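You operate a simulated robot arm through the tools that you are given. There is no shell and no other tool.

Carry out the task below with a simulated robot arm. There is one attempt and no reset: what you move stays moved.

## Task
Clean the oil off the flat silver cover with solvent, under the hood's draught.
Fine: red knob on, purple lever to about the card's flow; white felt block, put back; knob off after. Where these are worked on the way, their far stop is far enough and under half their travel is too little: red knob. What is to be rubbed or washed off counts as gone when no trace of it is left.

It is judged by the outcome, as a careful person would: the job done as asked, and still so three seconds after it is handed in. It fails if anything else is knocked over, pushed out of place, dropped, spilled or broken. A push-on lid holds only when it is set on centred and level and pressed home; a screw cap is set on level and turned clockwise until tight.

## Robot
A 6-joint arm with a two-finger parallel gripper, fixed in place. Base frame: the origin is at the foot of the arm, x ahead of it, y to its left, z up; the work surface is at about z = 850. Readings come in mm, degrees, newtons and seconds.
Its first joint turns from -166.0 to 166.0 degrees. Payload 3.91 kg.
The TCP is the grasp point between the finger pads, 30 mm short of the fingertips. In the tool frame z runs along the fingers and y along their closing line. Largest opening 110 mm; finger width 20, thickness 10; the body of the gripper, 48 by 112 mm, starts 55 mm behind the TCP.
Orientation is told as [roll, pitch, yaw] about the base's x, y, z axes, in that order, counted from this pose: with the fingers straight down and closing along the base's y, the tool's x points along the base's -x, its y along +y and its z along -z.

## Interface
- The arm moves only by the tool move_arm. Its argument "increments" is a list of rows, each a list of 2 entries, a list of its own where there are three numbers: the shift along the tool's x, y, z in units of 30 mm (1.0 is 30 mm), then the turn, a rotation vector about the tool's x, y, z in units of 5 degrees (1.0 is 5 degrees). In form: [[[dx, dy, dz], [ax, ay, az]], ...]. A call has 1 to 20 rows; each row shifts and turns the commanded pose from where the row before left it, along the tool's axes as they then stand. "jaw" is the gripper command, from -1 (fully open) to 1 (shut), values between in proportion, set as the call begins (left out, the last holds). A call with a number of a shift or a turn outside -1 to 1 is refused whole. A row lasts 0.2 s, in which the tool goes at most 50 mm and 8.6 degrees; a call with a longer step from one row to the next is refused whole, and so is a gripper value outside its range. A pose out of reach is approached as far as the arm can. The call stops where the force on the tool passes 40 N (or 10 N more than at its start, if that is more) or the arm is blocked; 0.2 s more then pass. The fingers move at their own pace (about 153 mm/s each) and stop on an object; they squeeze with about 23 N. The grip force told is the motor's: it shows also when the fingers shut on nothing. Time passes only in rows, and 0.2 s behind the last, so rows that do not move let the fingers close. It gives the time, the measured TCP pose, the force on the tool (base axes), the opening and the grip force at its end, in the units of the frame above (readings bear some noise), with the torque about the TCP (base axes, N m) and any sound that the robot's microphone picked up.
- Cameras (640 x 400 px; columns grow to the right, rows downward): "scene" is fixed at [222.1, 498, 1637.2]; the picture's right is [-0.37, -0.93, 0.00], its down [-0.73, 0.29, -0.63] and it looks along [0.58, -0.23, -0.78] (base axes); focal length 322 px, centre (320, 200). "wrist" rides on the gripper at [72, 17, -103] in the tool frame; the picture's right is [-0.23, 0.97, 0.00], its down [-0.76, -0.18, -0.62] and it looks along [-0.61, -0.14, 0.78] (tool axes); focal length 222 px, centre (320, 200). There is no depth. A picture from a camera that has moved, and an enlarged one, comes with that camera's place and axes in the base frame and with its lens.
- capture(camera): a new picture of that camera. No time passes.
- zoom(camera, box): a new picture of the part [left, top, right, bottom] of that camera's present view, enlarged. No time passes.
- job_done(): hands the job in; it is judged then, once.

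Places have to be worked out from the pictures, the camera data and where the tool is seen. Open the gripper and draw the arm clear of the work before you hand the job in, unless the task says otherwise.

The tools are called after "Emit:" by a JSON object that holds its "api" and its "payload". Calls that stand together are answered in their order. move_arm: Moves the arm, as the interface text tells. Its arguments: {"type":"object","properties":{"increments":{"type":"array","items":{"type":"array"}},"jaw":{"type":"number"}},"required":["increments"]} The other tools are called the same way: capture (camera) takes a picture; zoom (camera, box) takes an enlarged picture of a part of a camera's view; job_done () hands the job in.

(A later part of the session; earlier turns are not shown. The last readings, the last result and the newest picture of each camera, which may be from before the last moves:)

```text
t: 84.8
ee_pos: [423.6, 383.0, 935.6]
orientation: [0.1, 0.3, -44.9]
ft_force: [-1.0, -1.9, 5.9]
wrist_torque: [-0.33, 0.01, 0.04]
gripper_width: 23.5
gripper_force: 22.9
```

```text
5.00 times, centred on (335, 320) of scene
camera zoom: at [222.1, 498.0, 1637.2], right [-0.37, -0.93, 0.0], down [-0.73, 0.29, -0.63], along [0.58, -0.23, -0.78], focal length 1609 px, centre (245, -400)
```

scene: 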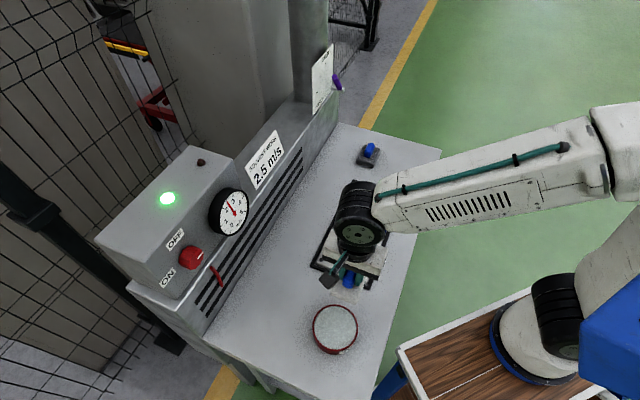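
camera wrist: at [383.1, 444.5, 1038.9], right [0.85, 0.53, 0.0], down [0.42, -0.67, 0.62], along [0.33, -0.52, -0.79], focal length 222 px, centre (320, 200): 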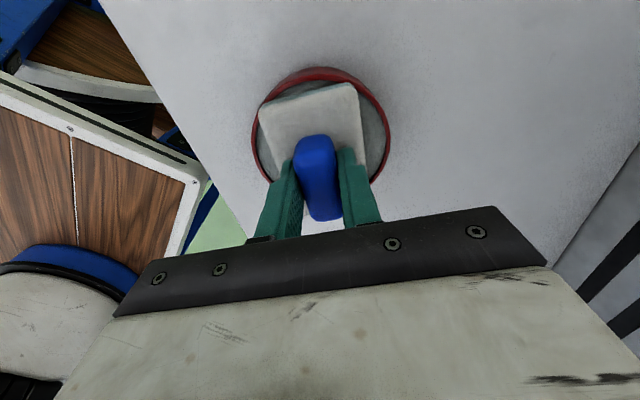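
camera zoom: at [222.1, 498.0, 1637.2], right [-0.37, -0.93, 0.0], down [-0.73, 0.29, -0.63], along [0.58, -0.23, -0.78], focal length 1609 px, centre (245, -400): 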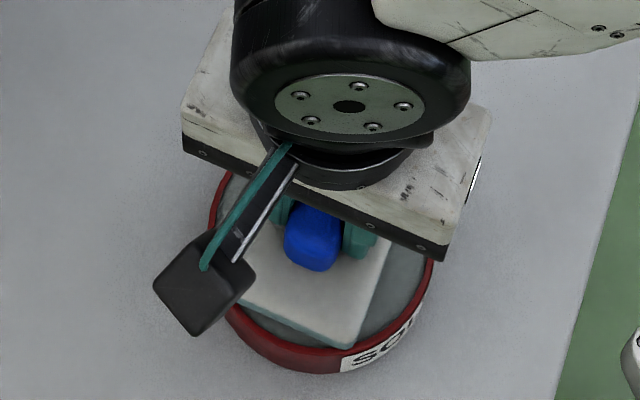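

There is light contact (6 N) and the felt's lower edge looks teal/wet. I press gently a little more to soak it.

Emit:
{"api": "move_arm", "payload": {"increments": [[[0.03, 0.03, 0.03], [0, 0, 0]], [[0, 0, 0.02], [0, 0, 0]], [[0, 0, 0], [0, 0, 0]], [[0, 0, 0], [0, 0, 0]], [[0, 0, 0], [0, 0, 0]]]}}

Emit:
{"api": "zoom", "payload": {"camera": "scene", "box": [305, 290, 375, 360]}}

Emit:
{"api": "zoom", "payload": {"camera": "wrist", "box": [220, 40, 420, 190]}}

```text
t: 86.1
ee_pos: [422.5, 383.7, 935.9]
orientation: [0.2, 0.3, -45.0]
ft_force: [-3.5, -9.4, 17.5]
wrist_torque: [-0.34, 0.09, -0.06]
gripper_width: 23.3
gripper_force: 23.3
stopped in row 5: the force on the tool passed its limit at 40 N (the readings are from after the stop); the commanded pose is now the measured one
```

```text
5.71 times, centred on (340, 325) of scene
camera zoom: at [222.1, 498.0, 1637.2], right [-0.37, -0.93, 0.0], down [-0.73, 0.29, -0.63], along [0.58, -0.23, -0.78], focal length 1839 px, centre (206, -514)
```

zoom: 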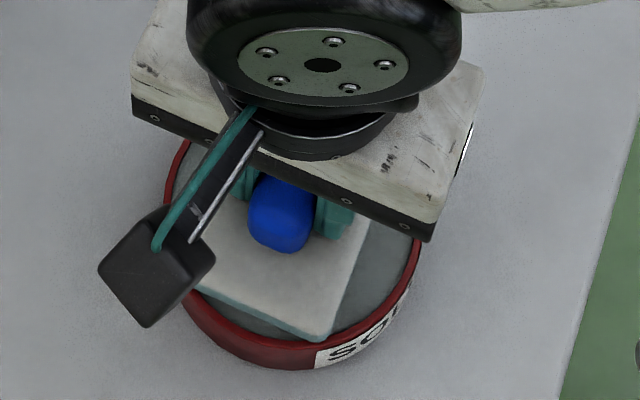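

```text
2.67 times, centred on (320, 115) of wrist
camera zoom: at [383.4, 445.2, 1038.7], right [0.85, 0.53, 0.0], down [0.42, -0.67, 0.62], along [0.33, -0.52, -0.79], focal length 592 px, centre (320, 427)
```

zoom: 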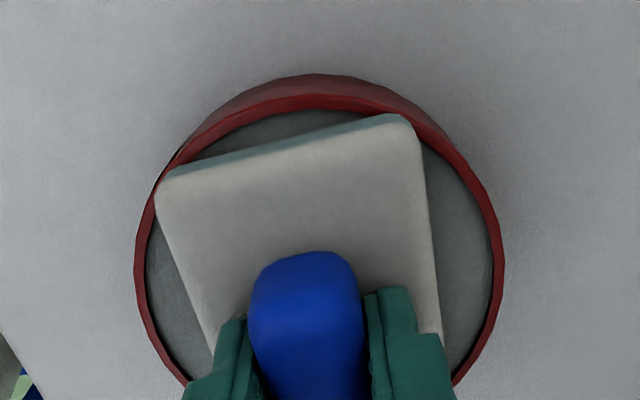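

Force built up to the limit, likely felt corners against the tin's rim. I lift 40 mm and look at the felt's underside edge to see whether it took solvent.

Emit:
{"api": "move_arm", "payload": {"increments": [[[0, 0, -0.3], [0, 0, 0]], [[0, 0, -0.6], [0, 0, 0]], [[0, 0, -0.6], [0, 0, 0]], [[0, 0, 0], [0, 0, 0]]]}}

Emit:
{"api": "zoom", "payload": {"camera": "scene", "box": [295, 280, 375, 360]}}

Emit:
{"api": "zoom", "payload": {"camera": "wrist", "box": [220, 30, 420, 180]}}

```text
t: 87.1
ee_pos: [424.6, 384.5, 978.3]
orientation: [0.3, 0.5, -44.9]
ft_force: [-0.6, 0.3, -0.6]
wrist_torque: [-0.01, -0.02, 0.0]
gripper_width: 23.3
gripper_force: 22.7
```

```text
5.00 times, centred on (335, 320) of scene
camera zoom: at [222.1, 498.0, 1637.2], right [-0.37, -0.93, 0.0], down [-0.73, 0.29, -0.63], along [0.58, -0.23, -0.78], focal length 1609 px, centre (245, -400)
```

zoom: 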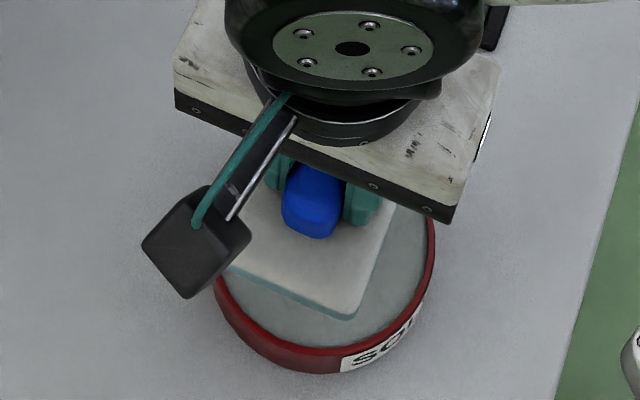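

```text
2.67 times, centred on (320, 105) of wrist
camera zoom: at [383.7, 445.9, 1083.7], right [0.85, 0.53, 0.0], down [0.42, -0.67, 0.62], along [0.33, -0.52, -0.79], focal length 592 px, centre (320, 453)
```

zoom: 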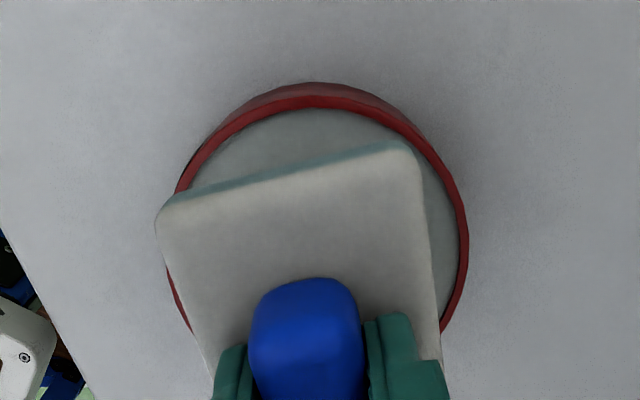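

The felt's lower part has taken on a teal wet tint. I carry it to above the stain, centred near n=604, l=-249 (base ≈ (603,251)).

Emit:
{"api": "move_arm", "payload": {"increments": [[[-0.75, 0.1, 0], [0, 0, 0]], [[-0.8, 0.12, 0], [0, 0, 0]], [[-0.8, 0.12, 0], [0, 0, 0]], [[-0.8, 0.12, 0], [0, 0, 0]], [[-0.8, 0.12, 0], [0, 0, 0]], [[-0.8, 0.12, 0], [0, 0, 0]], [[-0.8, 0.12, 0], [0, 0, 0]], [[-0.8, 0.12, 0], [0, 0, 0]], [[-0.8, 0.1, 0], [0, 0, 0]], [[-0.2, 0.03, 0], [0, 0, 0]], [[0, 0, 0.5], [0, 0, 0]], [[0, 0, 0.6], [0, 0, 0]], [[0, 0, 0.5], [0, 0, 0]], [[0, 0, 0], [0, 0, 0]]]}}

Emit:
{"api": "capture", "payload": {"camera": "wrist"}}

Emit:
{"api": "zoom", "payload": {"camera": "scene", "box": [290, 170, 430, 300]}}

```text
t: 90.1
ee_pos: [602.2, 250.5, 931.2]
orientation: [0.3, 0.6, -44.9]
ft_force: [0.2, -0.1, -0.1]
wrist_torque: [0.01, 0.01, 0.0]
gripper_width: 23.3
gripper_force: 23.0
```

```text
taken
camera wrist: at [562.1, 312.5, 1033.9], right [0.85, 0.53, 0.0], down [0.42, -0.67, 0.62], along [0.33, -0.52, -0.79], focal length 222 px, centre (320, 200)
```

wrist: 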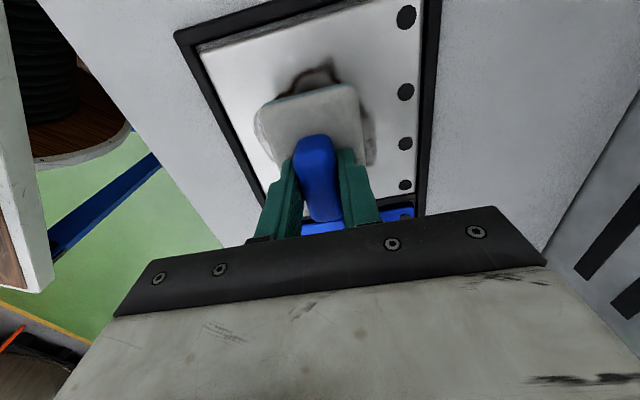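

```text
3.08 times, centred on (360, 235) of scene
camera zoom: at [222.1, 498.0, 1637.2], right [-0.37, -0.93, 0.0], down [-0.73, 0.29, -0.63], along [0.58, -0.23, -0.78], focal length 990 px, centre (197, 92)
```

zoom: 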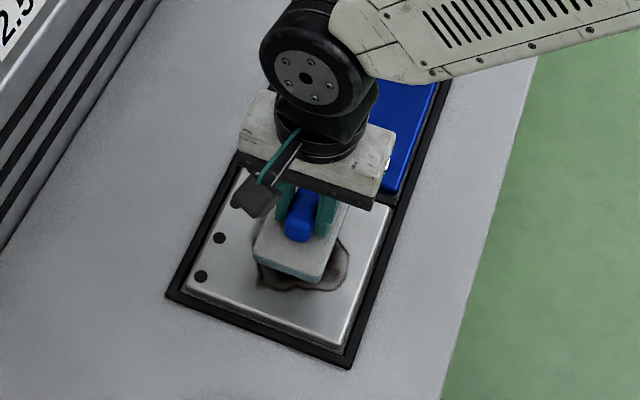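

Block is over the stain. I descend slowly to feel contact.

Emit:
{"api": "move_arm", "payload": {"increments": [[[0, 0, 0.25], [0, 0, 0]], [[0, 0, 0.15], [0, 0, 0]], [[0, 0, 0.1], [0, 0, 0]], [[0, 0, 0], [0, 0, 0]]]}}

```text
t: 91.1
ee_pos: [601.9, 251.2, 913.3]
orientation: [0.2, 0.5, -44.9]
ft_force: [0.1, -0.2, -1.1]
wrist_torque: [-0.04, 0.0, 0.01]
gripper_width: 23.4
gripper_force: 23.7
```

No contact at 913.3; I continue in 1.5 mm steps.

Emit:
{"api": "move_arm", "payload": {"increments": [[[0, 0, 0.05], [0, 0, 0]], [[0, 0, 0.05], [0, 0, 0]], [[0, 0, 0], [0, 0, 0]]]}}

Emit:
{"api": "move_arm", "payload": {"increments": [[[0, 0, 0.05], [0, 0, 0]], [[0, 0, 0], [0, 0, 0]]]}}

```text
t: 91.9
ee_pos: [602.7, 251.6, 915.5]
orientation: [0.4, 0.4, -44.9]
ft_force: [-8.2, -7.5, 17.4]
wrist_torque: [-0.45, 0.34, -0.03]
gripper_width: 23.3
gripper_force: 23.1
stopped in row 3: the force on the tool passed its limit at 41 N (the readings are from after the stop); the commanded pose is now the measured one
```

```text
t: 92.3
ee_pos: [602.8, 252.1, 912.7]
orientation: [0.6, 0.3, -45.0]
ft_force: [-8.4, -7.7, 18.3]
wrist_torque: [-0.42, 0.44, -0.03]
gripper_width: 23.5
gripper_force: 22.5
stopped in row 2: the force on the tool passed its limit at 43 N (the readings are from after the stop); the commanded pose is now the measured one
```

Contact is at TCP z≈911. I ease up half a millimetre and read the force before stroking.

Emit:
{"api": "move_arm", "payload": {"increments": [[[0, 0, -0.02], [0, 0, 0]], [[0, 0, 0], [0, 0, 0]]]}}

```text
t: 92.9
ee_pos: [602.8, 252.7, 913.0]
orientation: [0.5, 0.3, -44.9]
ft_force: [-8.3, -6.3, 16.1]
wrist_torque: [-0.39, 0.44, -0.02]
gripper_width: 23.6
gripper_force: 23.0
```

16 N of press. I begin stroking along n, toward −n first.

Emit:
{"api": "move_arm", "payload": {"increments": [[[0, -0.2, 0], [0, 0, 0]], [[0, -0.2, 0], [0, 0, 0]], [[0, -0.2, 0], [0, 0, 0]], [[0, -0.2, 0], [0, 0, 0]], [[0, 0, 0], [0, 0, 0]]]}}

Emit:
{"api": "capture", "payload": {"camera": "wrist"}}

Emit:
{"api": "zoom", "payload": {"camera": "scene", "box": [290, 170, 430, 300]}}

```text
t: 94.1
ee_pos: [588.0, 236.7, 914.7]
orientation: [0.6, 0.4, -44.8]
ft_force: [8.8, 8.4, 22.3]
wrist_torque: [-0.11, 0.06, 0.05]
gripper_width: 23.6
gripper_force: 22.6
```

```text
taken
camera wrist: at [546.6, 298.0, 1017.7], right [0.85, 0.53, 0.01], down [0.41, -0.67, 0.62], along [0.33, -0.52, -0.79], focal length 222 px, centre (320, 200)
```

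wrist: 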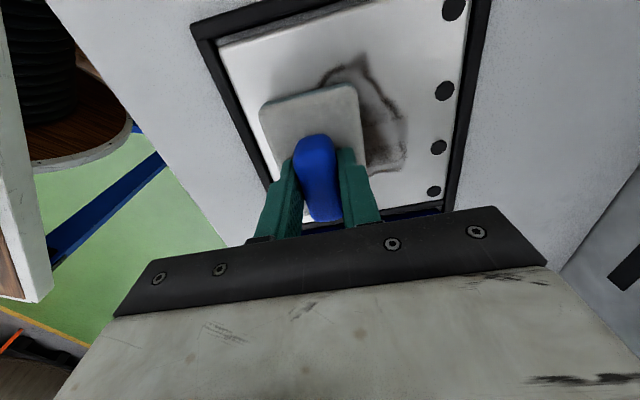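

```text
3.08 times, centred on (360, 235) of scene
camera zoom: at [222.1, 498.0, 1637.2], right [-0.37, -0.93, 0.0], down [-0.73, 0.29, -0.63], along [0.58, -0.23, -0.78], focal length 990 px, centre (197, 92)
```

zoom: 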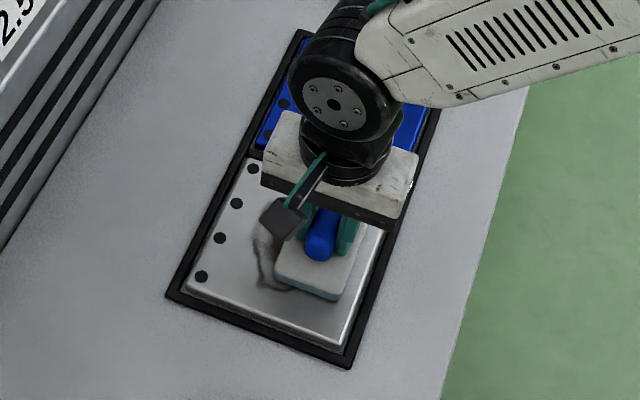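

It is cleaning. I stroke back along +n to n≈630.

Emit:
{"api": "move_arm", "payload": {"increments": [[[0, 0.2, 0], [0, 0, 0]], [[0, 0.2, 0], [0, 0, 0]], [[0, 0.2, 0], [0, 0, 0]], [[0, 0.2, 0], [0, 0, 0]], [[0, 0.2, 0], [0, 0, 0]], [[0, 0.2, 0], [0, 0, 0]], [[0, 0.2, 0], [0, 0, 0]], [[0, 0.2, 0], [0, 0, 0]], [[0, 0, 0], [0, 0, 0]]]}}

Emit:
{"api": "capture", "payload": {"camera": "wrist"}}

Emit:
{"api": "zoom", "payload": {"camera": "scene", "box": [290, 170, 430, 300]}}

```text
t: 94.5
ee_pos: [587.1, 237.3, 913.2]
orientation: [0.2, 0.4, -45.0]
ft_force: [-7.8, -4.7, 17.3]
wrist_torque: [-0.41, 0.18, -0.06]
gripper_width: 23.2
gripper_force: 23.2
stopped in row 1: the force on the tool passed its limit at 46 N (the readings are from after the stop); the commanded pose is now the measured one
```

```text
taken
camera wrist: at [547.7, 298.8, 1017.6], right [0.85, 0.53, 0.0], down [0.42, -0.67, 0.62], along [0.33, -0.52, -0.79], focal length 222 px, centre (320, 200)
```

wrist: 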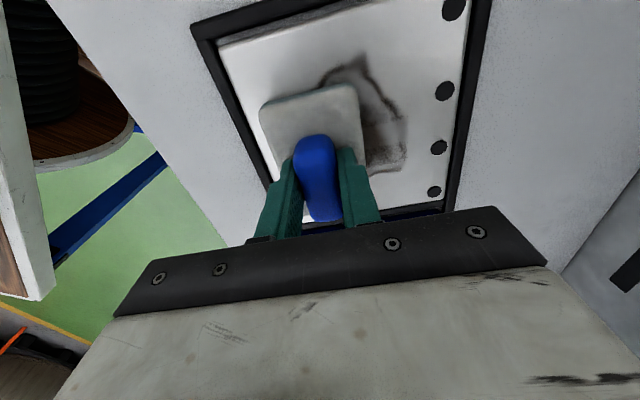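

```text
3.08 times, centred on (360, 235) of scene
camera zoom: at [222.1, 498.0, 1637.2], right [-0.37, -0.93, 0.0], down [-0.73, 0.29, -0.63], along [0.58, -0.23, -0.78], focal length 990 px, centre (197, 92)
```

zoom: 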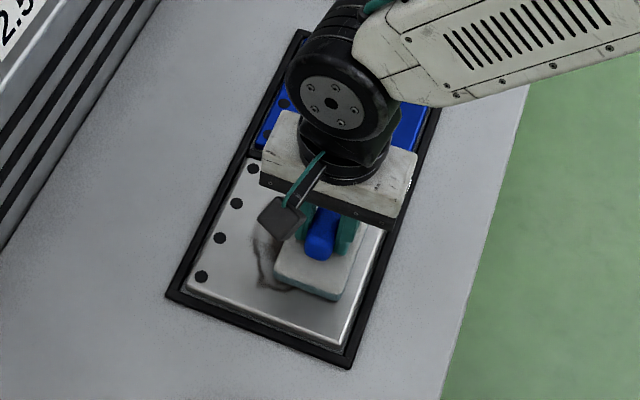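

Reversal peaked over the limit. I ease the press by 0.7 mm and stroke +n with a gentler start.

Emit:
{"api": "move_arm", "payload": {"increments": [[[0, 0, -0.025], [0, 0, 0]], [[0, 0.05, 0], [0, 0, 0]], [[0, 0.1, 0], [0, 0, 0]], [[0, 0.15, 0], [0, 0, 0]], [[0, 0.2, 0], [0, 0, 0]], [[0, 0.2, 0], [0, 0, 0]], [[0, 0.2, 0], [0, 0, 0]], [[0, 0.2, 0], [0, 0, 0]], [[0, 0.2, 0], [0, 0, 0]], [[0, 0.2, 0], [0, 0, 0]], [[0, 0, 0], [0, 0, 0]]]}}

Emit:
{"api": "zoom", "payload": {"camera": "scene", "box": [290, 170, 430, 300]}}

```text
t: 96.9
ee_pos: [619.5, 269.7, 913.4]
orientation: [0.3, 0.4, -44.8]
ft_force: [-1.5, -0.3, 2.4]
wrist_torque: [-0.09, 0.05, -0.03]
gripper_width: 23.4
gripper_force: 22.9
```

```text
3.08 times, centred on (360, 235) of scene
camera zoom: at [222.1, 498.0, 1637.2], right [-0.37, -0.93, 0.0], down [-0.73, 0.29, -0.63], along [0.58, -0.23, -0.78], focal length 990 px, centre (197, 92)
```

zoom: 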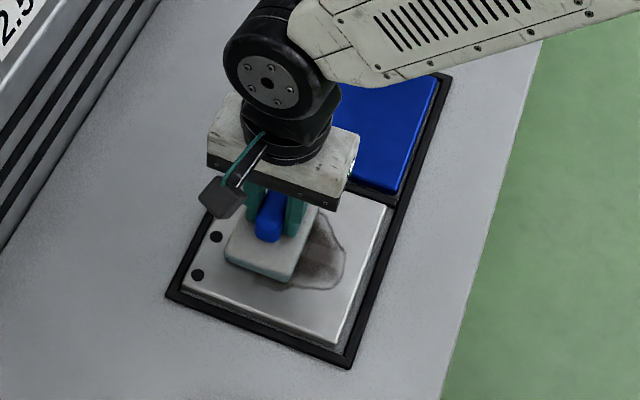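

Light contact only (2 N) and the stain is fading. I press 0.4 mm more and make longer back-and-forth strokes.

Emit:
{"api": "move_arm", "payload": {"increments": [[[0, -0.05, 0.013], [0, 0, 0]], [[0, -0.1, 0], [0, 0, 0]], [[0, -0.2, 0], [0, 0, 0]], [[0, -0.2, 0], [0, 0, 0]], [[0, -0.2, 0], [0, 0, 0]], [[0, -0.2, 0], [0, 0, 0]], [[0, -0.2, 0], [0, 0, 0]], [[0, -0.2, 0], [0, 0, 0]], [[0, -0.2, 0], [0, 0, 0]], [[0, -0.1, 0], [0, 0, 0]], [[0, 0, 0], [0, 0, 0]]]}}

Emit:
{"api": "zoom", "payload": {"camera": "scene", "box": [290, 170, 430, 300]}}

Emit:
{"api": "capture", "payload": {"camera": "wrist"}}

```text
t: 99.3
ee_pos: [584.3, 235.5, 914.2]
orientation: [0.3, 0.4, -44.9]
ft_force: [6.8, 8.5, 22.7]
wrist_torque: [0.01, -0.08, 0.01]
gripper_width: 23.7
gripper_force: 23.1
```

```text
3.08 times, centred on (360, 235) of scene
camera zoom: at [222.1, 498.0, 1637.2], right [-0.37, -0.93, 0.0], down [-0.73, 0.29, -0.63], along [0.58, -0.23, -0.78], focal length 990 px, centre (197, 92)
```

zoom: 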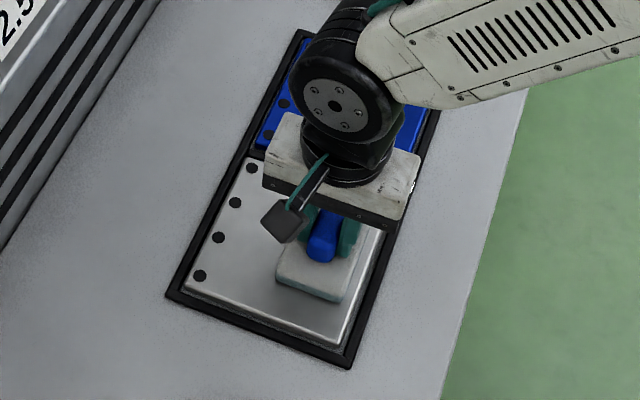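

```text
taken
camera wrist: at [544.9, 297.6, 1017.6], right [0.85, 0.53, 0.0], down [0.42, -0.67, 0.62], along [0.33, -0.52, -0.79], focal length 222 px, centre (320, 200)
```

wrist: 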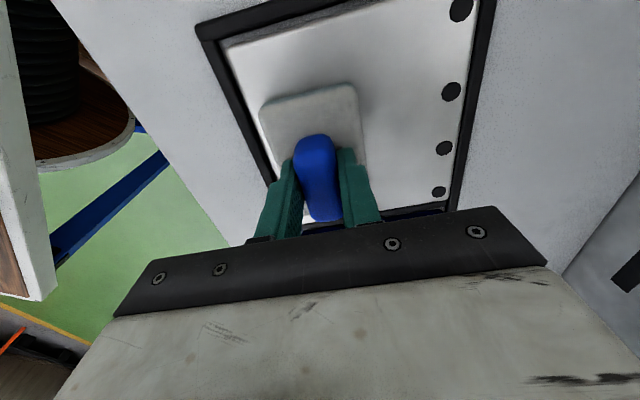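

The +n part is already clean. The path tilts slightly relative to the plate, so I compensate and stroke back +n, easing off a bit first.

Emit:
{"api": "move_arm", "payload": {"increments": [[[0, 0, -0.018], [0, 0, 0]], [[0, 0.05, 0], [0, 0, 0]], [[0, 0.1, 0.001], [0, 0, 0]], [[0, 0.15, 0.0015], [0, 0, 0]], [[0, 0.2, 0.002], [0, 0, 0]], [[0, 0.2, 0.002], [0, 0, 0]], [[0, 0.2, 0.002], [0, 0, 0]], [[0, 0.2, 0.002], [0, 0, 0]], [[0, 0.2, 0.002], [0, 0, 0]], [[0, 0.15, 0.002], [0, 0, 0]], [[0, 0.1, 0.001], [0, 0, 0]], [[0, 0, 0], [0, 0, 0]]]}}

Emit:
{"api": "zoom", "payload": {"camera": "scene", "box": [290, 170, 430, 300]}}

Emit:
{"api": "capture", "payload": {"camera": "wrist"}}

```text
t: 101.9
ee_pos: [617.1, 266.9, 914.5]
orientation: [0.3, 0.4, -44.9]
ft_force: [-4.6, -6.5, 15.7]
wrist_torque: [-0.3, 0.14, 0.01]
gripper_width: 23.4
gripper_force: 23.4
```

```text
3.08 times, centred on (360, 235) of scene
camera zoom: at [222.1, 498.0, 1637.2], right [-0.37, -0.93, 0.0], down [-0.73, 0.29, -0.63], along [0.58, -0.23, -0.78], focal length 990 px, centre (197, 92)
```

zoom: 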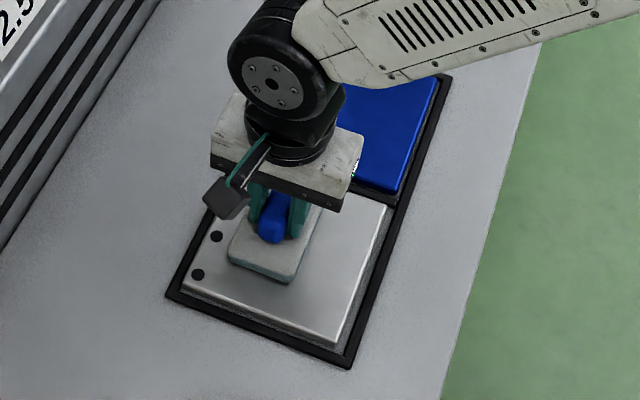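

```text
taken
camera wrist: at [578.0, 328.9, 1017.6], right [0.85, 0.53, 0.0], down [0.42, -0.67, 0.62], along [0.33, -0.52, -0.79], focal length 222 px, centre (320, 200)
```

wrist: 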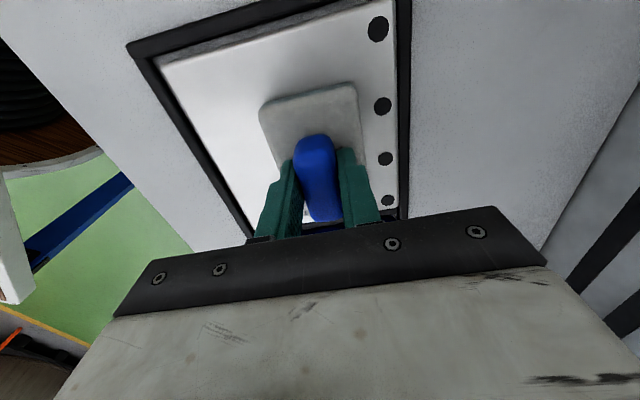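

It already looks clean. To be sure of the stain's edges I make further passes shifted 12 mm each way along the bench.

Emit:
{"api": "move_arm", "payload": {"increments": [[[-0.05, 0, -0.005], [0, 0, 0]], [[-0.15, 0, 0], [0, 0, 0]], [[-0.2, 0, 0], [0, 0, 0]], [[-0.05, -0.1, 0], [0, 0, 0]], [[0, -0.15, -0.0015], [0, 0, 0]], [[0, -0.2, -0.002], [0, 0, 0]], [[0, -0.2, -0.002], [0, 0, 0]], [[0, -0.2, -0.002], [0, 0, 0]], [[0, -0.2, -0.002], [0, 0, 0]], [[0, -0.2, -0.002], [0, 0, 0]], [[0, -0.2, -0.002], [0, 0, 0]], [[0, -0.1, -0.001], [0, 0, 0]], [[0, 0, 0], [0, 0, 0]]]}}

Emit:
{"api": "capture", "payload": {"camera": "wrist"}}

```text
t: 104.7
ee_pos: [592.5, 224.6, 913.4]
orientation: [0.2, 0.4, -44.9]
ft_force: [7.9, 10.0, 22.9]
wrist_torque: [-0.03, -0.15, 0.05]
gripper_width: 23.5
gripper_force: 22.7
```

```text
taken
camera wrist: at [553.8, 286.6, 1017.5], right [0.85, 0.53, 0.0], down [0.42, -0.67, 0.62], along [0.33, -0.52, -0.79], focal length 222 px, centre (320, 200)
```

wrist: 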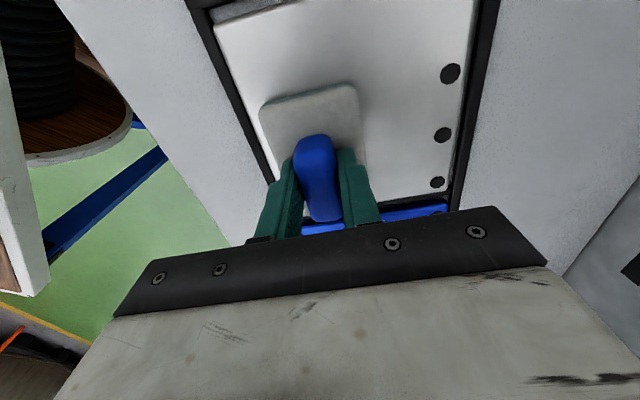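

Now shift to the +l side and stroke +n again.

Emit:
{"api": "move_arm", "payload": {"increments": [[[0.05, 0, -0.012], [0, 0, 0]], [[0.15, 0, 0], [0, 0, 0]], [[0.2, 0, 0], [0, 0, 0]], [[0.2, 0, 0], [0, 0, 0]], [[0.2, 0, 0], [0, 0, 0]], [[0.1, 0.05, 0], [0, 0, 0]], [[0, 0.15, 0.0015], [0, 0, 0]], [[0, 0.2, 0.002], [0, 0, 0]], [[0, 0.2, 0.002], [0, 0, 0]], [[0, 0.2, 0.002], [0, 0, 0]], [[0, 0.2, 0.002], [0, 0, 0]], [[0, 0.2, 0.002], [0, 0, 0]], [[0, 0.2, 0.002], [0, 0, 0]], [[0, 0.1, 0.001], [0, 0, 0]], [[0, 0, 0], [0, 0, 0]]]}}

Emit:
{"api": "move_arm", "payload": {"increments": [[[-0.05, 0, -0.005], [0, 0, 0]], [[-0.15, -0.05, 0], [0, 0, 0]], [[-0.15, -0.15, 0], [0, 0, 0]], [[0, -0.2, -0.002], [0, 0, 0]], [[0, -0.2, -0.002], [0, 0, 0]], [[0, -0.2, -0.002], [0, 0, 0]], [[0, -0.2, -0.002], [0, 0, 0]], [[0, -0.2, -0.002], [0, 0, 0]], [[0, -0.2, -0.002], [0, 0, 0]], [[0, -0.1, -0.002], [0, 0, 0]], [[0, 0, 0], [0, 0, 0]]]}}

Emit:
{"api": "zoom", "payload": {"camera": "scene", "box": [290, 170, 430, 300]}}

```text
t: 107.9
ee_pos: [606.6, 275.3, 913.8]
orientation: [0.2, 0.4, -45.0]
ft_force: [-6.4, -6.2, 13.1]
wrist_torque: [-0.3, 0.29, 0.0]
gripper_width: 23.4
gripper_force: 22.8
```

```text
t: 110.3
ee_pos: [582.1, 236.8, 914.6]
orientation: [0.2, 0.4, -44.8]
ft_force: [1.1, -0.4, -1.1]
wrist_torque: [-0.01, 0.0, 0.01]
gripper_width: 23.6
gripper_force: 22.9
```

```text
3.08 times, centred on (360, 235) of scene
camera zoom: at [222.1, 498.0, 1637.2], right [-0.37, -0.93, 0.0], down [-0.73, 0.29, -0.63], along [0.58, -0.23, -0.78], focal length 990 px, centre (197, 92)
```

zoom: 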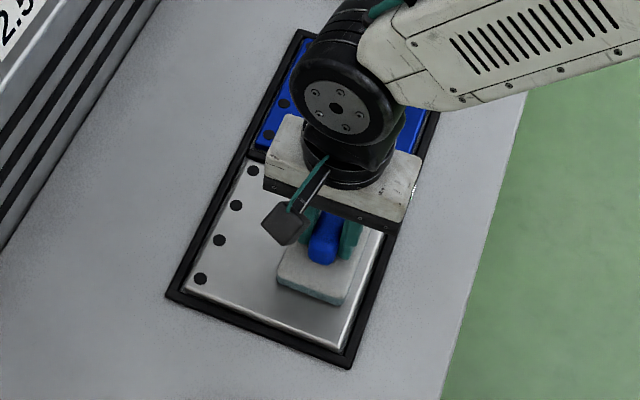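

I lift off and move clear toward the block's home to inspect the cover.

Emit:
{"api": "move_arm", "payload": {"increments": [[[0, 0, -0.3], [0, 0, 0]], [[0, 0, -0.8], [0, 0, 0]], [[0, 0, -0.9], [0, 0, 0]], [[0, 0, -0.9], [0, 0, 0]], [[-0.8, -0.1, 0], [0, 0, 0]], [[-0.9, -0.15, 0], [0, 0, 0]], [[-0.9, -0.15, 0], [0, 0, 0]], [[-0.9, -0.15, 0], [0, 0, 0]], [[-0.9, -0.15, 0], [0, 0, 0]], [[-0.9, -0.15, 0], [0, 0, 0]], [[0, 0, 0], [0, 0, 0]]]}}

Emit:
{"api": "zoom", "payload": {"camera": "scene", "box": [300, 210, 400, 300]}}

Emit:
{"api": "capture", "payload": {"camera": "wrist"}}

Emit:
{"api": "capture", "payload": {"camera": "scene"}}

```text
t: 112.7
ee_pos: [678.2, 106.5, 1000.8]
orientation: [0.3, 0.4, -44.8]
ft_force: [-0.2, 1.0, -0.6]
wrist_torque: [-0.01, -0.01, 0.03]
gripper_width: 23.5
gripper_force: 23.2
```

```text
4.44 times, centred on (350, 255) of scene
camera zoom: at [222.1, 498.0, 1637.2], right [-0.37, -0.93, 0.0], down [-0.73, 0.29, -0.63], along [0.58, -0.23, -0.78], focal length 1430 px, centre (187, -44)
```

zoom: 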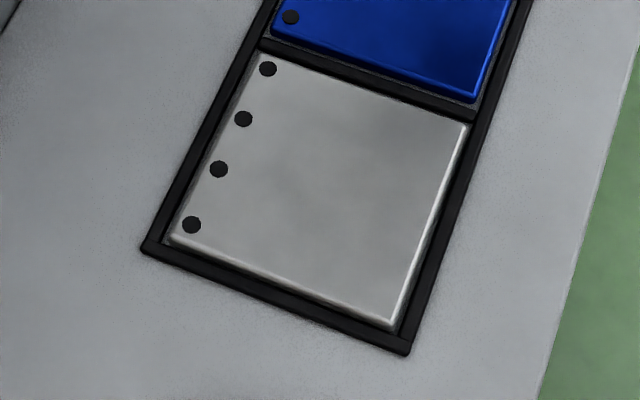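

```text
taken
camera wrist: at [638.2, 167.0, 1104.9], right [0.85, 0.53, 0.0], down [0.42, -0.67, 0.62], along [0.33, -0.52, -0.79], focal length 222 px, centre (320, 200)
```

wrist: 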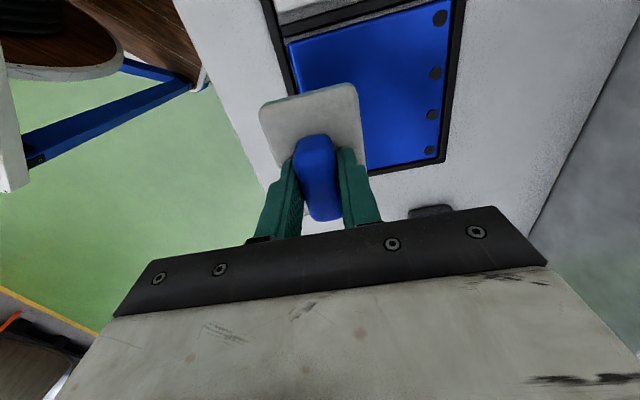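

```text
taken
```

scene: 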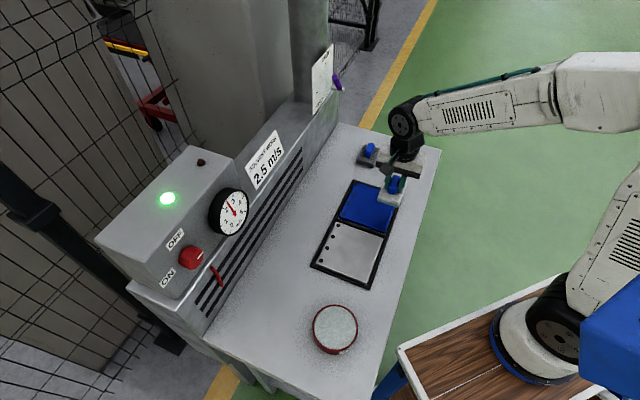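

The cover looks clean and well seated. A tighter zoom to check for any trace.

Emit:
{"api": "zoom", "payload": {"camera": "scene", "box": [325, 225, 385, 270]}}

Emit:
{"api": "zoom", "payload": {"camera": "scene", "box": [310, 245, 370, 295]}}

```text
8.89 times, centred on (355, 248) of scene
camera zoom: at [222.1, 498.0, 1637.2], right [-0.37, -0.93, 0.0], down [-0.73, 0.29, -0.63], along [0.58, -0.23, -0.78], focal length 2860 px, centre (9, -222)
```

zoom: 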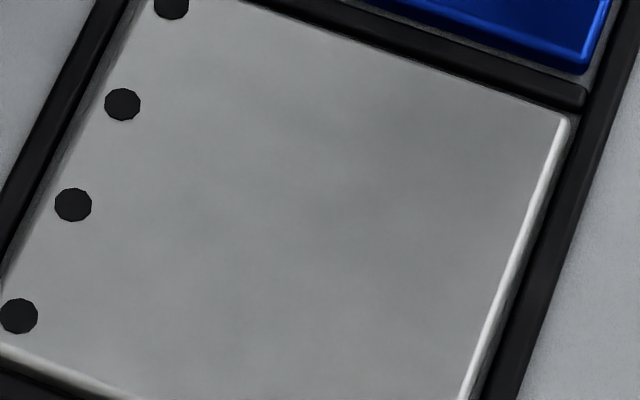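

```text
8.00 times, centred on (340, 270) of scene
camera zoom: at [222.1, 498.0, 1637.2], right [-0.37, -0.93, 0.0], down [-0.73, 0.29, -0.63], along [0.58, -0.23, -0.78], focal length 2574 px, centre (160, -360)
```

zoom: 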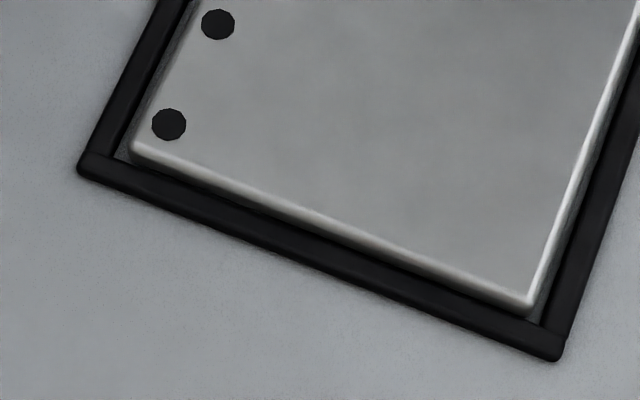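

Only faint cloudy reflection remains visible. To rule out a trace I view the cover from another angle with the wrist camera.

Emit:
{"api": "move_arm", "payload": {"increments": [[[0.9, 0.5, -0.4], [0, 0, 0]], [[0.9, 0.5, -0.4], [0, 0, 0]], [[0.9, 0.5, -0.4], [0, 0, 0]], [[0.9, 0.5, -0.4], [0, 0, 0]], [[0.9, 0.5, -0.4], [0, 0, 0]], [[0.9, 0.5, -0.4], [0, 0, 0]], [[0.9, 0.5, -0.4], [0, 0, 0]], [[0.9, 0.5, -0.4], [0, 0, 0]], [[0.9, 0.5, -0.4], [0, 0, 0]], [[0.6, 0.3, -0.3], [0, 0, 0]], [[0, 0, 0], [0, 0, 0]]]}}

Emit:
{"api": "capture", "payload": {"camera": "wrist"}}

```text
t: 115.1
ee_pos: [593.6, 392.8, 1119.4]
orientation: [0.3, 0.4, -44.9]
ft_force: [-0.7, 0.2, 0.2]
wrist_torque: [0.04, -0.02, -0.02]
gripper_width: 23.6
gripper_force: 22.8
```

```text
taken
camera wrist: at [553.7, 454.0, 1223.0], right [0.85, 0.53, 0.0], down [0.42, -0.67, 0.62], along [0.33, -0.52, -0.79], focal length 222 px, centre (320, 200)
```

wrist: 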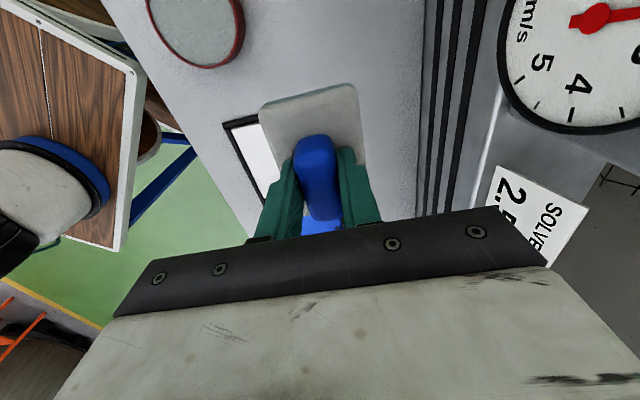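

Occluded here; I shift back 90 mm along the bench and 60 mm toward the hood side for a clear view.

Emit:
{"api": "move_arm", "payload": {"increments": [[[-0.9, 0, 0], [0, 0, 0]], [[-0.9, 0, 0], [0, 0, 0]], [[-0.9, 0, 0], [0, 0, 0]], [[-0.9, 0, 0], [0, 0, 0]], [[0, 0, 0], [0, 0, 0]]]}}

Emit:
{"api": "capture", "payload": {"camera": "wrist"}}

Emit:
{"api": "zoom", "payload": {"camera": "wrist", "box": [170, 0, 360, 120]}}

```text
t: 116.3
ee_pos: [669.5, 314.8, 1118.2]
orientation: [0.1, 0.4, -44.9]
ft_force: [0.0, -0.3, 0.4]
wrist_torque: [0.03, 0.01, -0.04]
gripper_width: 23.3
gripper_force: 23.0
```

```text
taken
camera wrist: at [631.1, 376.2, 1222.7], right [0.85, 0.53, 0.0], down [0.42, -0.67, 0.62], along [0.33, -0.52, -0.79], focal length 222 px, centre (320, 200)
```

wrist: 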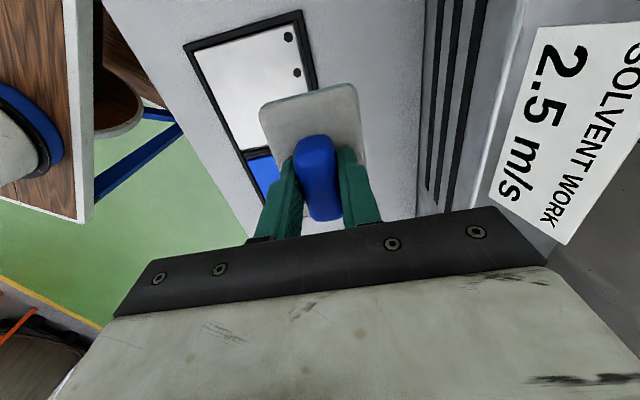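

```text
3.33 times, centred on (265, 60) of wrist
camera zoom: at [631.1, 376.2, 1222.7], right [0.85, 0.53, 0.0], down [0.42, -0.67, 0.62], along [0.33, -0.52, -0.79], focal length 740 px, centre (503, 667)
```

zoom: 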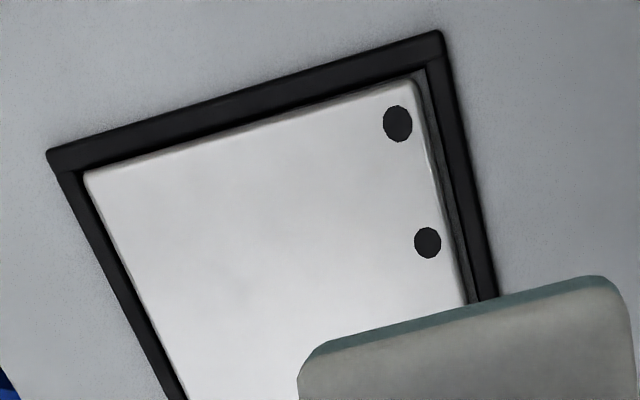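

Clean from this angle too. On the way to the block's home I take one more look at the rest of the cover.

Emit:
{"api": "move_arm", "payload": {"increments": [[[-0.9, 0, 0], [0, 0, 0]], [[-0.9, 0, 0], [0, 0, 0]], [[-0.7, 0, 0], [0, 0, 0]], [[0, 0, 0], [0, 0, 0]]]}}

Emit:
{"api": "zoom", "payload": {"camera": "wrist", "box": [170, 0, 360, 120]}}

```text
t: 117.3
ee_pos: [724.1, 261.7, 1116.3]
orientation: [0.2, 0.3, -44.9]
ft_force: [0.0, 0.3, -1.7]
wrist_torque: [0.0, -0.04, -0.02]
gripper_width: 23.5
gripper_force: 22.8
```

```text
3.33 times, centred on (265, 60) of wrist
camera zoom: at [684.4, 323.9, 1221.5], right [0.85, 0.53, 0.0], down [0.42, -0.67, 0.62], along [0.33, -0.52, -0.79], focal length 740 px, centre (503, 667)
```

zoom: 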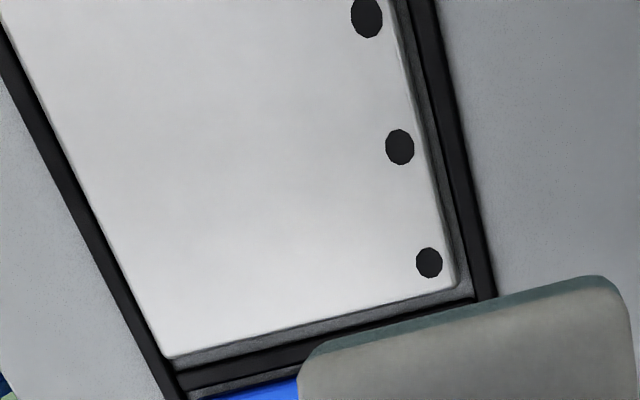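

The cover is spotless and sits in its tray. I carry the block to above its original place (818,-56).

Emit:
{"api": "move_arm", "payload": {"increments": [[[-0.88, -0.48, 0.2], [0, 0, 0]], [[-0.88, -0.48, 0.2], [0, 0, 0]], [[-0.88, -0.48, 0.2], [0, 0, 0]], [[-0.88, -0.48, 0.2], [0, 0, 0]], [[-0.88, -0.48, 0.2], [0, 0, 0]], [[-0.88, -0.48, 0.2], [0, 0, 0]], [[-0.88, -0.48, 0.2], [0, 0, 0]], [[-0.88, -0.48, 0.2], [0, 0, 0]], [[-0.88, -0.48, 0.2], [0, 0, 0]], [[-0.88, -0.48, 0.2], [0, 0, 0]], [[-0.88, -0.48, 0.2], [0, 0, 0]], [[0, 0, 0.9], [0, 0, 0]], [[0, 0, 0.9], [0, 0, 0]], [[0, 0, 0.9], [0, 0, 0]], [[0, 0, 0], [0, 0, 0]]]}}

```text
t: 120.5
ee_pos: [818.7, -54.3, 967.3]
orientation: [0.2, 0.4, -44.9]
ft_force: [0.9, 0.4, 0.4]
wrist_torque: [0.02, -0.01, -0.01]
gripper_width: 23.4
gripper_force: 23.1
```

On target. I lower the block: first to about 5 mm above the bench, then slowly onto it.

Emit:
{"api": "move_arm", "payload": {"increments": [[[0, 0, 0.7], [0, 0, 0]], [[0, 0, 0.6], [0, 0, 0]], [[0, 0, 0.4], [0, 0, 0]], [[0, 0, 0.25], [0, 0, 0]], [[0, 0, 0], [0, 0, 0]]]}}

Emit:
{"api": "move_arm", "payload": {"increments": [[[0, -0.03, 0.05], [0, 0, 0]], [[0, 0, 0.05], [0, 0, 0]], [[0, 0, 0], [0, 0, 0]]]}}

```text
t: 121.7
ee_pos: [818.4, -53.9, 909.4]
orientation: [0.2, 0.4, -44.9]
ft_force: [-0.5, 0.0, 0.6]
wrist_torque: [-0.02, -0.02, 0.01]
gripper_width: 23.3
gripper_force: 23.2
```

```text
t: 122.5
ee_pos: [818.0, -54.3, 905.4]
orientation: [0.1, 0.4, -44.9]
ft_force: [-0.4, 0.2, -0.8]
wrist_torque: [0.01, 0.05, 0.01]
gripper_width: 23.8
gripper_force: 22.9
```

Emit:
{"api": "move_arm", "payload": {"increments": [[[0, 0, 0.05], [0, 0, 0]], [[0, 0, 0.03], [0, 0, 0]], [[0, 0, 0], [0, 0, 0]]]}}

```text
t: 123.3
ee_pos: [816.7, -54.3, 905.1]
orientation: [0.3, 0.4, -44.9]
ft_force: [0.0, -0.5, -1.0]
wrist_torque: [-0.01, -0.02, 0.0]
gripper_width: 23.6
gripper_force: 23.2
```

Still free; I lower in ~1 mm steps until it touches.

Emit:
{"api": "move_arm", "payload": {"increments": [[[0, 0, 0.03], [0, 0, 0]], [[0, 0, 0], [0, 0, 0]]]}}

Emit:
{"api": "move_arm", "payload": {"increments": [[[0, 0, 0.03], [0, 0, 0]], [[0, 0, 0], [0, 0, 0]]]}}

Emit:
{"api": "zoom", "payload": {"camera": "scene", "box": [380, 130, 440, 185]}}

```text
t: 123.9
ee_pos: [817.2, -53.3, 904.5]
orientation: [0.3, 0.5, -44.9]
ft_force: [1.4, -0.4, -1.2]
wrist_torque: [-0.02, -0.02, 0.03]
gripper_width: 23.5
gripper_force: 22.5
```

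```text
t: 124.5
ee_pos: [817.1, -55.6, 901.4]
orientation: [0.1, 0.5, -44.9]
ft_force: [-0.1, 0.0, 0.1]
wrist_torque: [0.02, -0.02, 0.02]
gripper_width: 23.3
gripper_force: 23.2
```

```text
7.27 times, centred on (410, 158) of scene
camera zoom: at [222.1, 498.0, 1637.2], right [-0.37, -0.93, 0.0], down [-0.73, 0.29, -0.63], along [0.58, -0.23, -0.78], focal length 2340 px, centre (-334, 509)
```

zoom: 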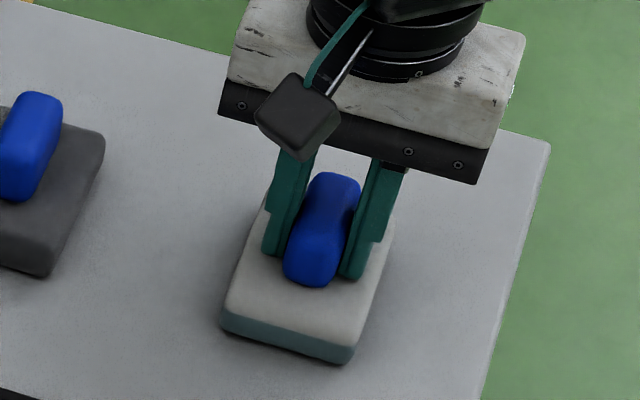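

Practically back in place. A further small step until contact, then release.

Emit:
{"api": "move_arm", "payload": {"increments": [[[0, 0, 0.03], [0, 0, 0]], [[0, 0, 0], [0, 0, 0]]]}}

```text
t: 125.1
ee_pos: [817.4, -55.0, 901.3]
orientation: [0.2, 0.3, -44.9]
ft_force: [-0.4, 0.9, -0.7]
wrist_torque: [0.0, 0.02, -0.01]
gripper_width: 23.6
gripper_force: 23.1
```

Emit:
{"api": "move_arm", "payload": {"increments": [[[0, 0, 0.03], [0, 0, 0]], [[0, 0, 0], [0, 0, 0]]]}}

```text
t: 125.7
ee_pos: [816.6, -54.1, 901.2]
orientation: [0.3, 0.4, -45.0]
ft_force: [-1.9, 0.4, 7.4]
wrist_torque: [-0.22, 0.1, -0.01]
gripper_width: 23.8
gripper_force: 22.6
```

Contact at 7 N: the block is resting on the bench. I open the jaws and rise.

Emit:
{"api": "move_arm", "payload": {"increments": [[[0, 0, 0], [0, 0, 0]], [[0, 0, 0], [0, 0, 0]], [[0, 0, -0.3], [0, 0, 0]], [[0, 0, -0.6], [0, 0, 0]], [[0, 0, -0.9], [0, 0, 0]], [[0, 0, -0.9], [0, 0, 0]], [[0, 0, -0.9], [0, 0, 0]], [[0, 0, -0.9], [0, 0, 0]], [[0, 0, 0], [0, 0, 0]]], "jaw": 0.05}}

Emit:
{"api": "capture", "payload": {"camera": "wrist"}}

Emit:
{"api": "zoom", "payload": {"camera": "scene", "box": [340, 130, 440, 195]}}

```text
t: 127.7
ee_pos: [818.1, -54.1, 1037.1]
orientation: [0.3, 0.5, -44.9]
ft_force: [-0.1, 0.7, -0.4]
wrist_torque: [0.01, -0.01, 0.0]
gripper_width: 52.3
gripper_force: 0.0
```

```text
taken
camera wrist: at [778.6, 6.7, 1140.2], right [0.85, 0.53, 0.0], down [0.42, -0.67, 0.62], along [0.33, -0.52, -0.79], focal length 222 px, centre (320, 200)
```

wrist: 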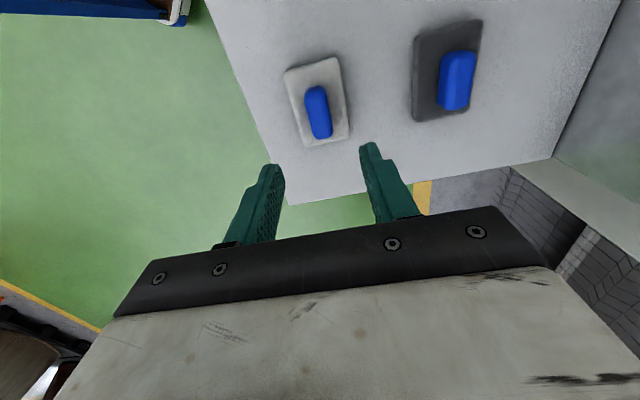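

```text
6.15 times, centred on (390, 162) of scene
camera zoom: at [222.1, 498.0, 1637.2], right [-0.37, -0.93, 0.0], down [-0.73, 0.29, -0.63], along [0.58, -0.23, -0.78], focal length 1980 px, centre (-111, 431)
```

zoom: 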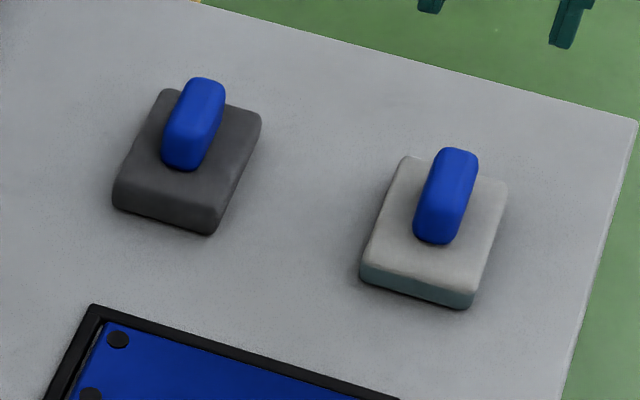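

The block is back in its place within a millimetre. Now to turn the knob off: I rise and rotate the tool back by 90°.

Emit:
{"api": "move_arm", "payload": {"increments": [[[0.3, 0.3, -0.8], [0, 0, -1]], [[0.3, 0.3, -0.8], [0, 0, -1]], [[0, 0, -0.9], [0, 0, -1]], [[0, 0, -0.9], [0, 0, -1]], [[0, 0, -0.9], [0, 0, -1]], [[0, 0, 0], [0, 0, -1]], [[0, 0, 0], [0, 0, -1]], [[0, 0, 0], [0, 0, -1]], [[0, 0, 0], [0, 0, -1]], [[0, 0, 0], [0, 0, -1]], [[0, 0, 0], [0, 0, -1]], [[0, 0, 0], [0, 0, -1]], [[0, 0, 0], [0, 0, -1]], [[0, 0, 0], [0, 0, -1]], [[0, 0, 0], [0, 0, -1]], [[0, 0, 0], [0, 0, -1]], [[0, 0, 0], [0, 0, -1]], [[0, 0, 0], [0, 0, -1]], [[0, 0, 0], [0, 0, 0]]], "jaw": -0.2}}

```text
t: 131.7
ee_pos: [817.2, -31.4, 1164.3]
orientation: [0.4, -0.2, 45.1]
ft_force: [-0.1, 0.1, -0.1]
wrist_torque: [0.02, 0.0, 0.02]
gripper_width: 65.8
gripper_force: 0.0
```

Now forward and left along the bench while pitching up 45°, as on the first approach.

Emit:
{"api": "move_arm", "payload": {"increments": [[[-0.85, 0.3, 0], [0, 0, 0]], [[-0.85, 0.3, 0], [0, 0, 0]], [[-0.85, 0.3, 0], [0, 0, 0]], [[-0.85, 0.3, 0], [0, 0, 0]], [[-0.85, 0.3, 0], [0, 0, 0]], [[0, 1, 0], [0, -1, 0]], [[0, 1, 0], [0, -1, 0]], [[0, 1, 0], [0, -1, 0]], [[0, 1, 0], [0, -1, 0]], [[0, 1, 0], [0, -1, 0]], [[0, 1, 0], [0, -1, 0]], [[0, 1, 0], [0, -1, 0]], [[0, 1, 0], [0, -1, 0]], [[0, 1, 0], [0, -1, 0]], [[0, 0.95, 0], [0, 0, 0]], [[0, 0.95, 0], [0, 0, 0]], [[0, 0.95, 0], [0, 0, 0]], [[0, 0.95, 0], [0, 0, 0]], [[0, 0.95, 0], [0, 0, 0]]]}}

Emit:
{"api": "capture", "payload": {"camera": "scene"}}

```text
t: 135.7
ee_pos: [582.8, 381.6, 1169.1]
orientation: [0.7, -45.2, 44.6]
ft_force: [-0.5, 1.0, -0.2]
wrist_torque: [-0.01, 0.03, -0.02]
gripper_width: 65.9
gripper_force: 0.1
```

```text
taken
```

scene: 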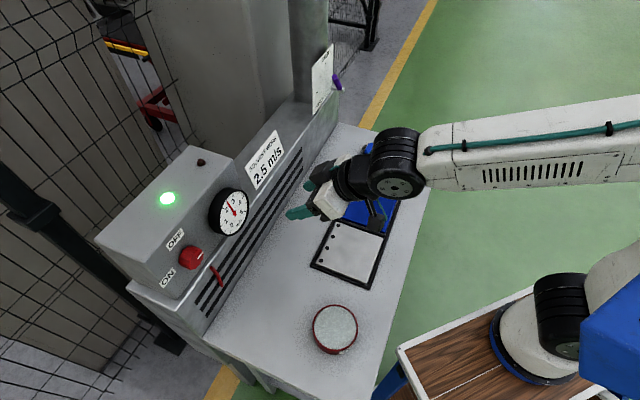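

I correct the small orientation drift and continue to l=0.

Emit:
{"api": "move_arm", "payload": {"increments": [[[0, 0.947, 0], [0.083, 0, -0.057]], [[0, 0.947, 0], [0, 0, 0]], [[0, 0.947, 0], [0, 0, 0]], [[0, 0.947, 0], [0, 0, 0]], [[0, 0.947, 0], [0, 0, 0]], [[0, 0, 0], [0, 0, 0]]]}}

```text
t: 137.1
ee_pos: [480.5, 483.8, 1169.3]
orientation: [-0.1, -45.3, 45.0]
ft_force: [0.3, 0.5, 0.5]
wrist_torque: [0.0, 0.01, -0.01]
gripper_width: 66.0
gripper_force: 0.1
```

Same start pose as the first approach; I pitch up 45° while advancing.

Emit:
{"api": "move_arm", "payload": {"increments": [[[-0.21, 0, 0.21], [0, -1, 0]], [[-0.19, 0, 0.23], [0, -1, 0]], [[-0.17, 0, 0.25], [0, -1, 0]], [[-0.15, 0, 0.26], [0, -1, 0]], [[-0.13, 0, 0.27], [0, -1, 0]], [[-0.1, 0, 0.28], [0, -1, 0]], [[-0.08, 0, 0.29], [0, -1, 0]], [[-0.05, 0, 0.295], [0, -1, 0]], [[-0.03, 0, 0.3], [0, -1, 0]], [[0, 0, 0], [0, 0, 0]]]}}

Emit:
{"api": "capture", "payload": {"camera": "wrist"}}

```text
t: 139.3
ee_pos: [539.8, 538.8, 1169.7]
orientation: [-172.3, -89.8, -142.6]
ft_force: [0.2, 0.3, -0.3]
wrist_torque: [0.01, 0.0, 0.02]
gripper_width: 65.9
gripper_force: 0.1
```

```text
taken
camera wrist: at [454.4, 477.3, 1096.7], right [-0.69, 0.69, 0.23], down [-0.32, -0.57, 0.76], along [0.65, 0.45, 0.61], focal length 222 px, centre (320, 200)
```

wrist: 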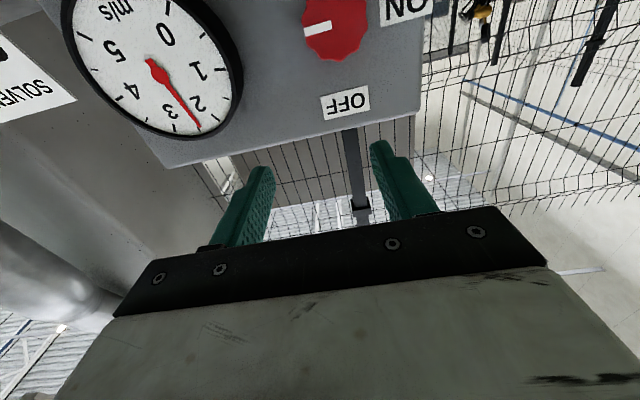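

Gauge still reads 2.5. I shift to the knob's axis and advance 58 mm over it.

Emit:
{"api": "move_arm", "payload": {"increments": [[[0.57, 0.22, 0], [0, 0, 0]], [[0.57, 0.22, 0], [0, 0, 0]], [[0.57, 0.22, 0], [0, 0, 0]], [[0.56, 0.21, 0], [0, 0, 0]], [[0, 0, 0], [0, 0, 0]]]}}

Emit:
{"api": "move_arm", "payload": {"increments": [[[0, 0, 0.5], [0, 0, 0]], [[0, 0, 0.5], [0, 0, 0]], [[0, 0, 0.5], [0, 0, 0]], [[0, 0, 0.4], [0, 0, 0]], [[0, 0, 0], [0, 0, 0]]]}}

Emit:
{"api": "capture", "payload": {"camera": "wrist"}}

```text
t: 140.5
ee_pos: [520.8, 558.2, 1101.2]
orientation: [-164.2, -89.8, -150.8]
ft_force: [-0.6, -0.1, -0.5]
wrist_torque: [0.0, -0.01, 0.01]
gripper_width: 66.1
gripper_force: 0.0
```

```text
t: 141.7
ee_pos: [562.2, 598.9, 1100.2]
orientation: [-153.9, -89.7, -161.1]
ft_force: [-0.5, -0.6, 0.1]
wrist_torque: [0.01, 0.0, -0.01]
gripper_width: 65.8
gripper_force: 0.0
```

```text
taken
camera wrist: at [476.2, 536.9, 1028.9], right [-0.69, 0.69, 0.23], down [-0.32, -0.57, 0.76], along [0.65, 0.45, 0.61], focal length 222 px, centre (320, 200)
```

wrist: 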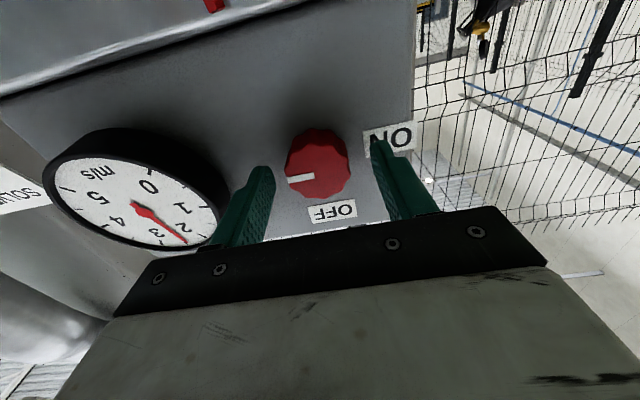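

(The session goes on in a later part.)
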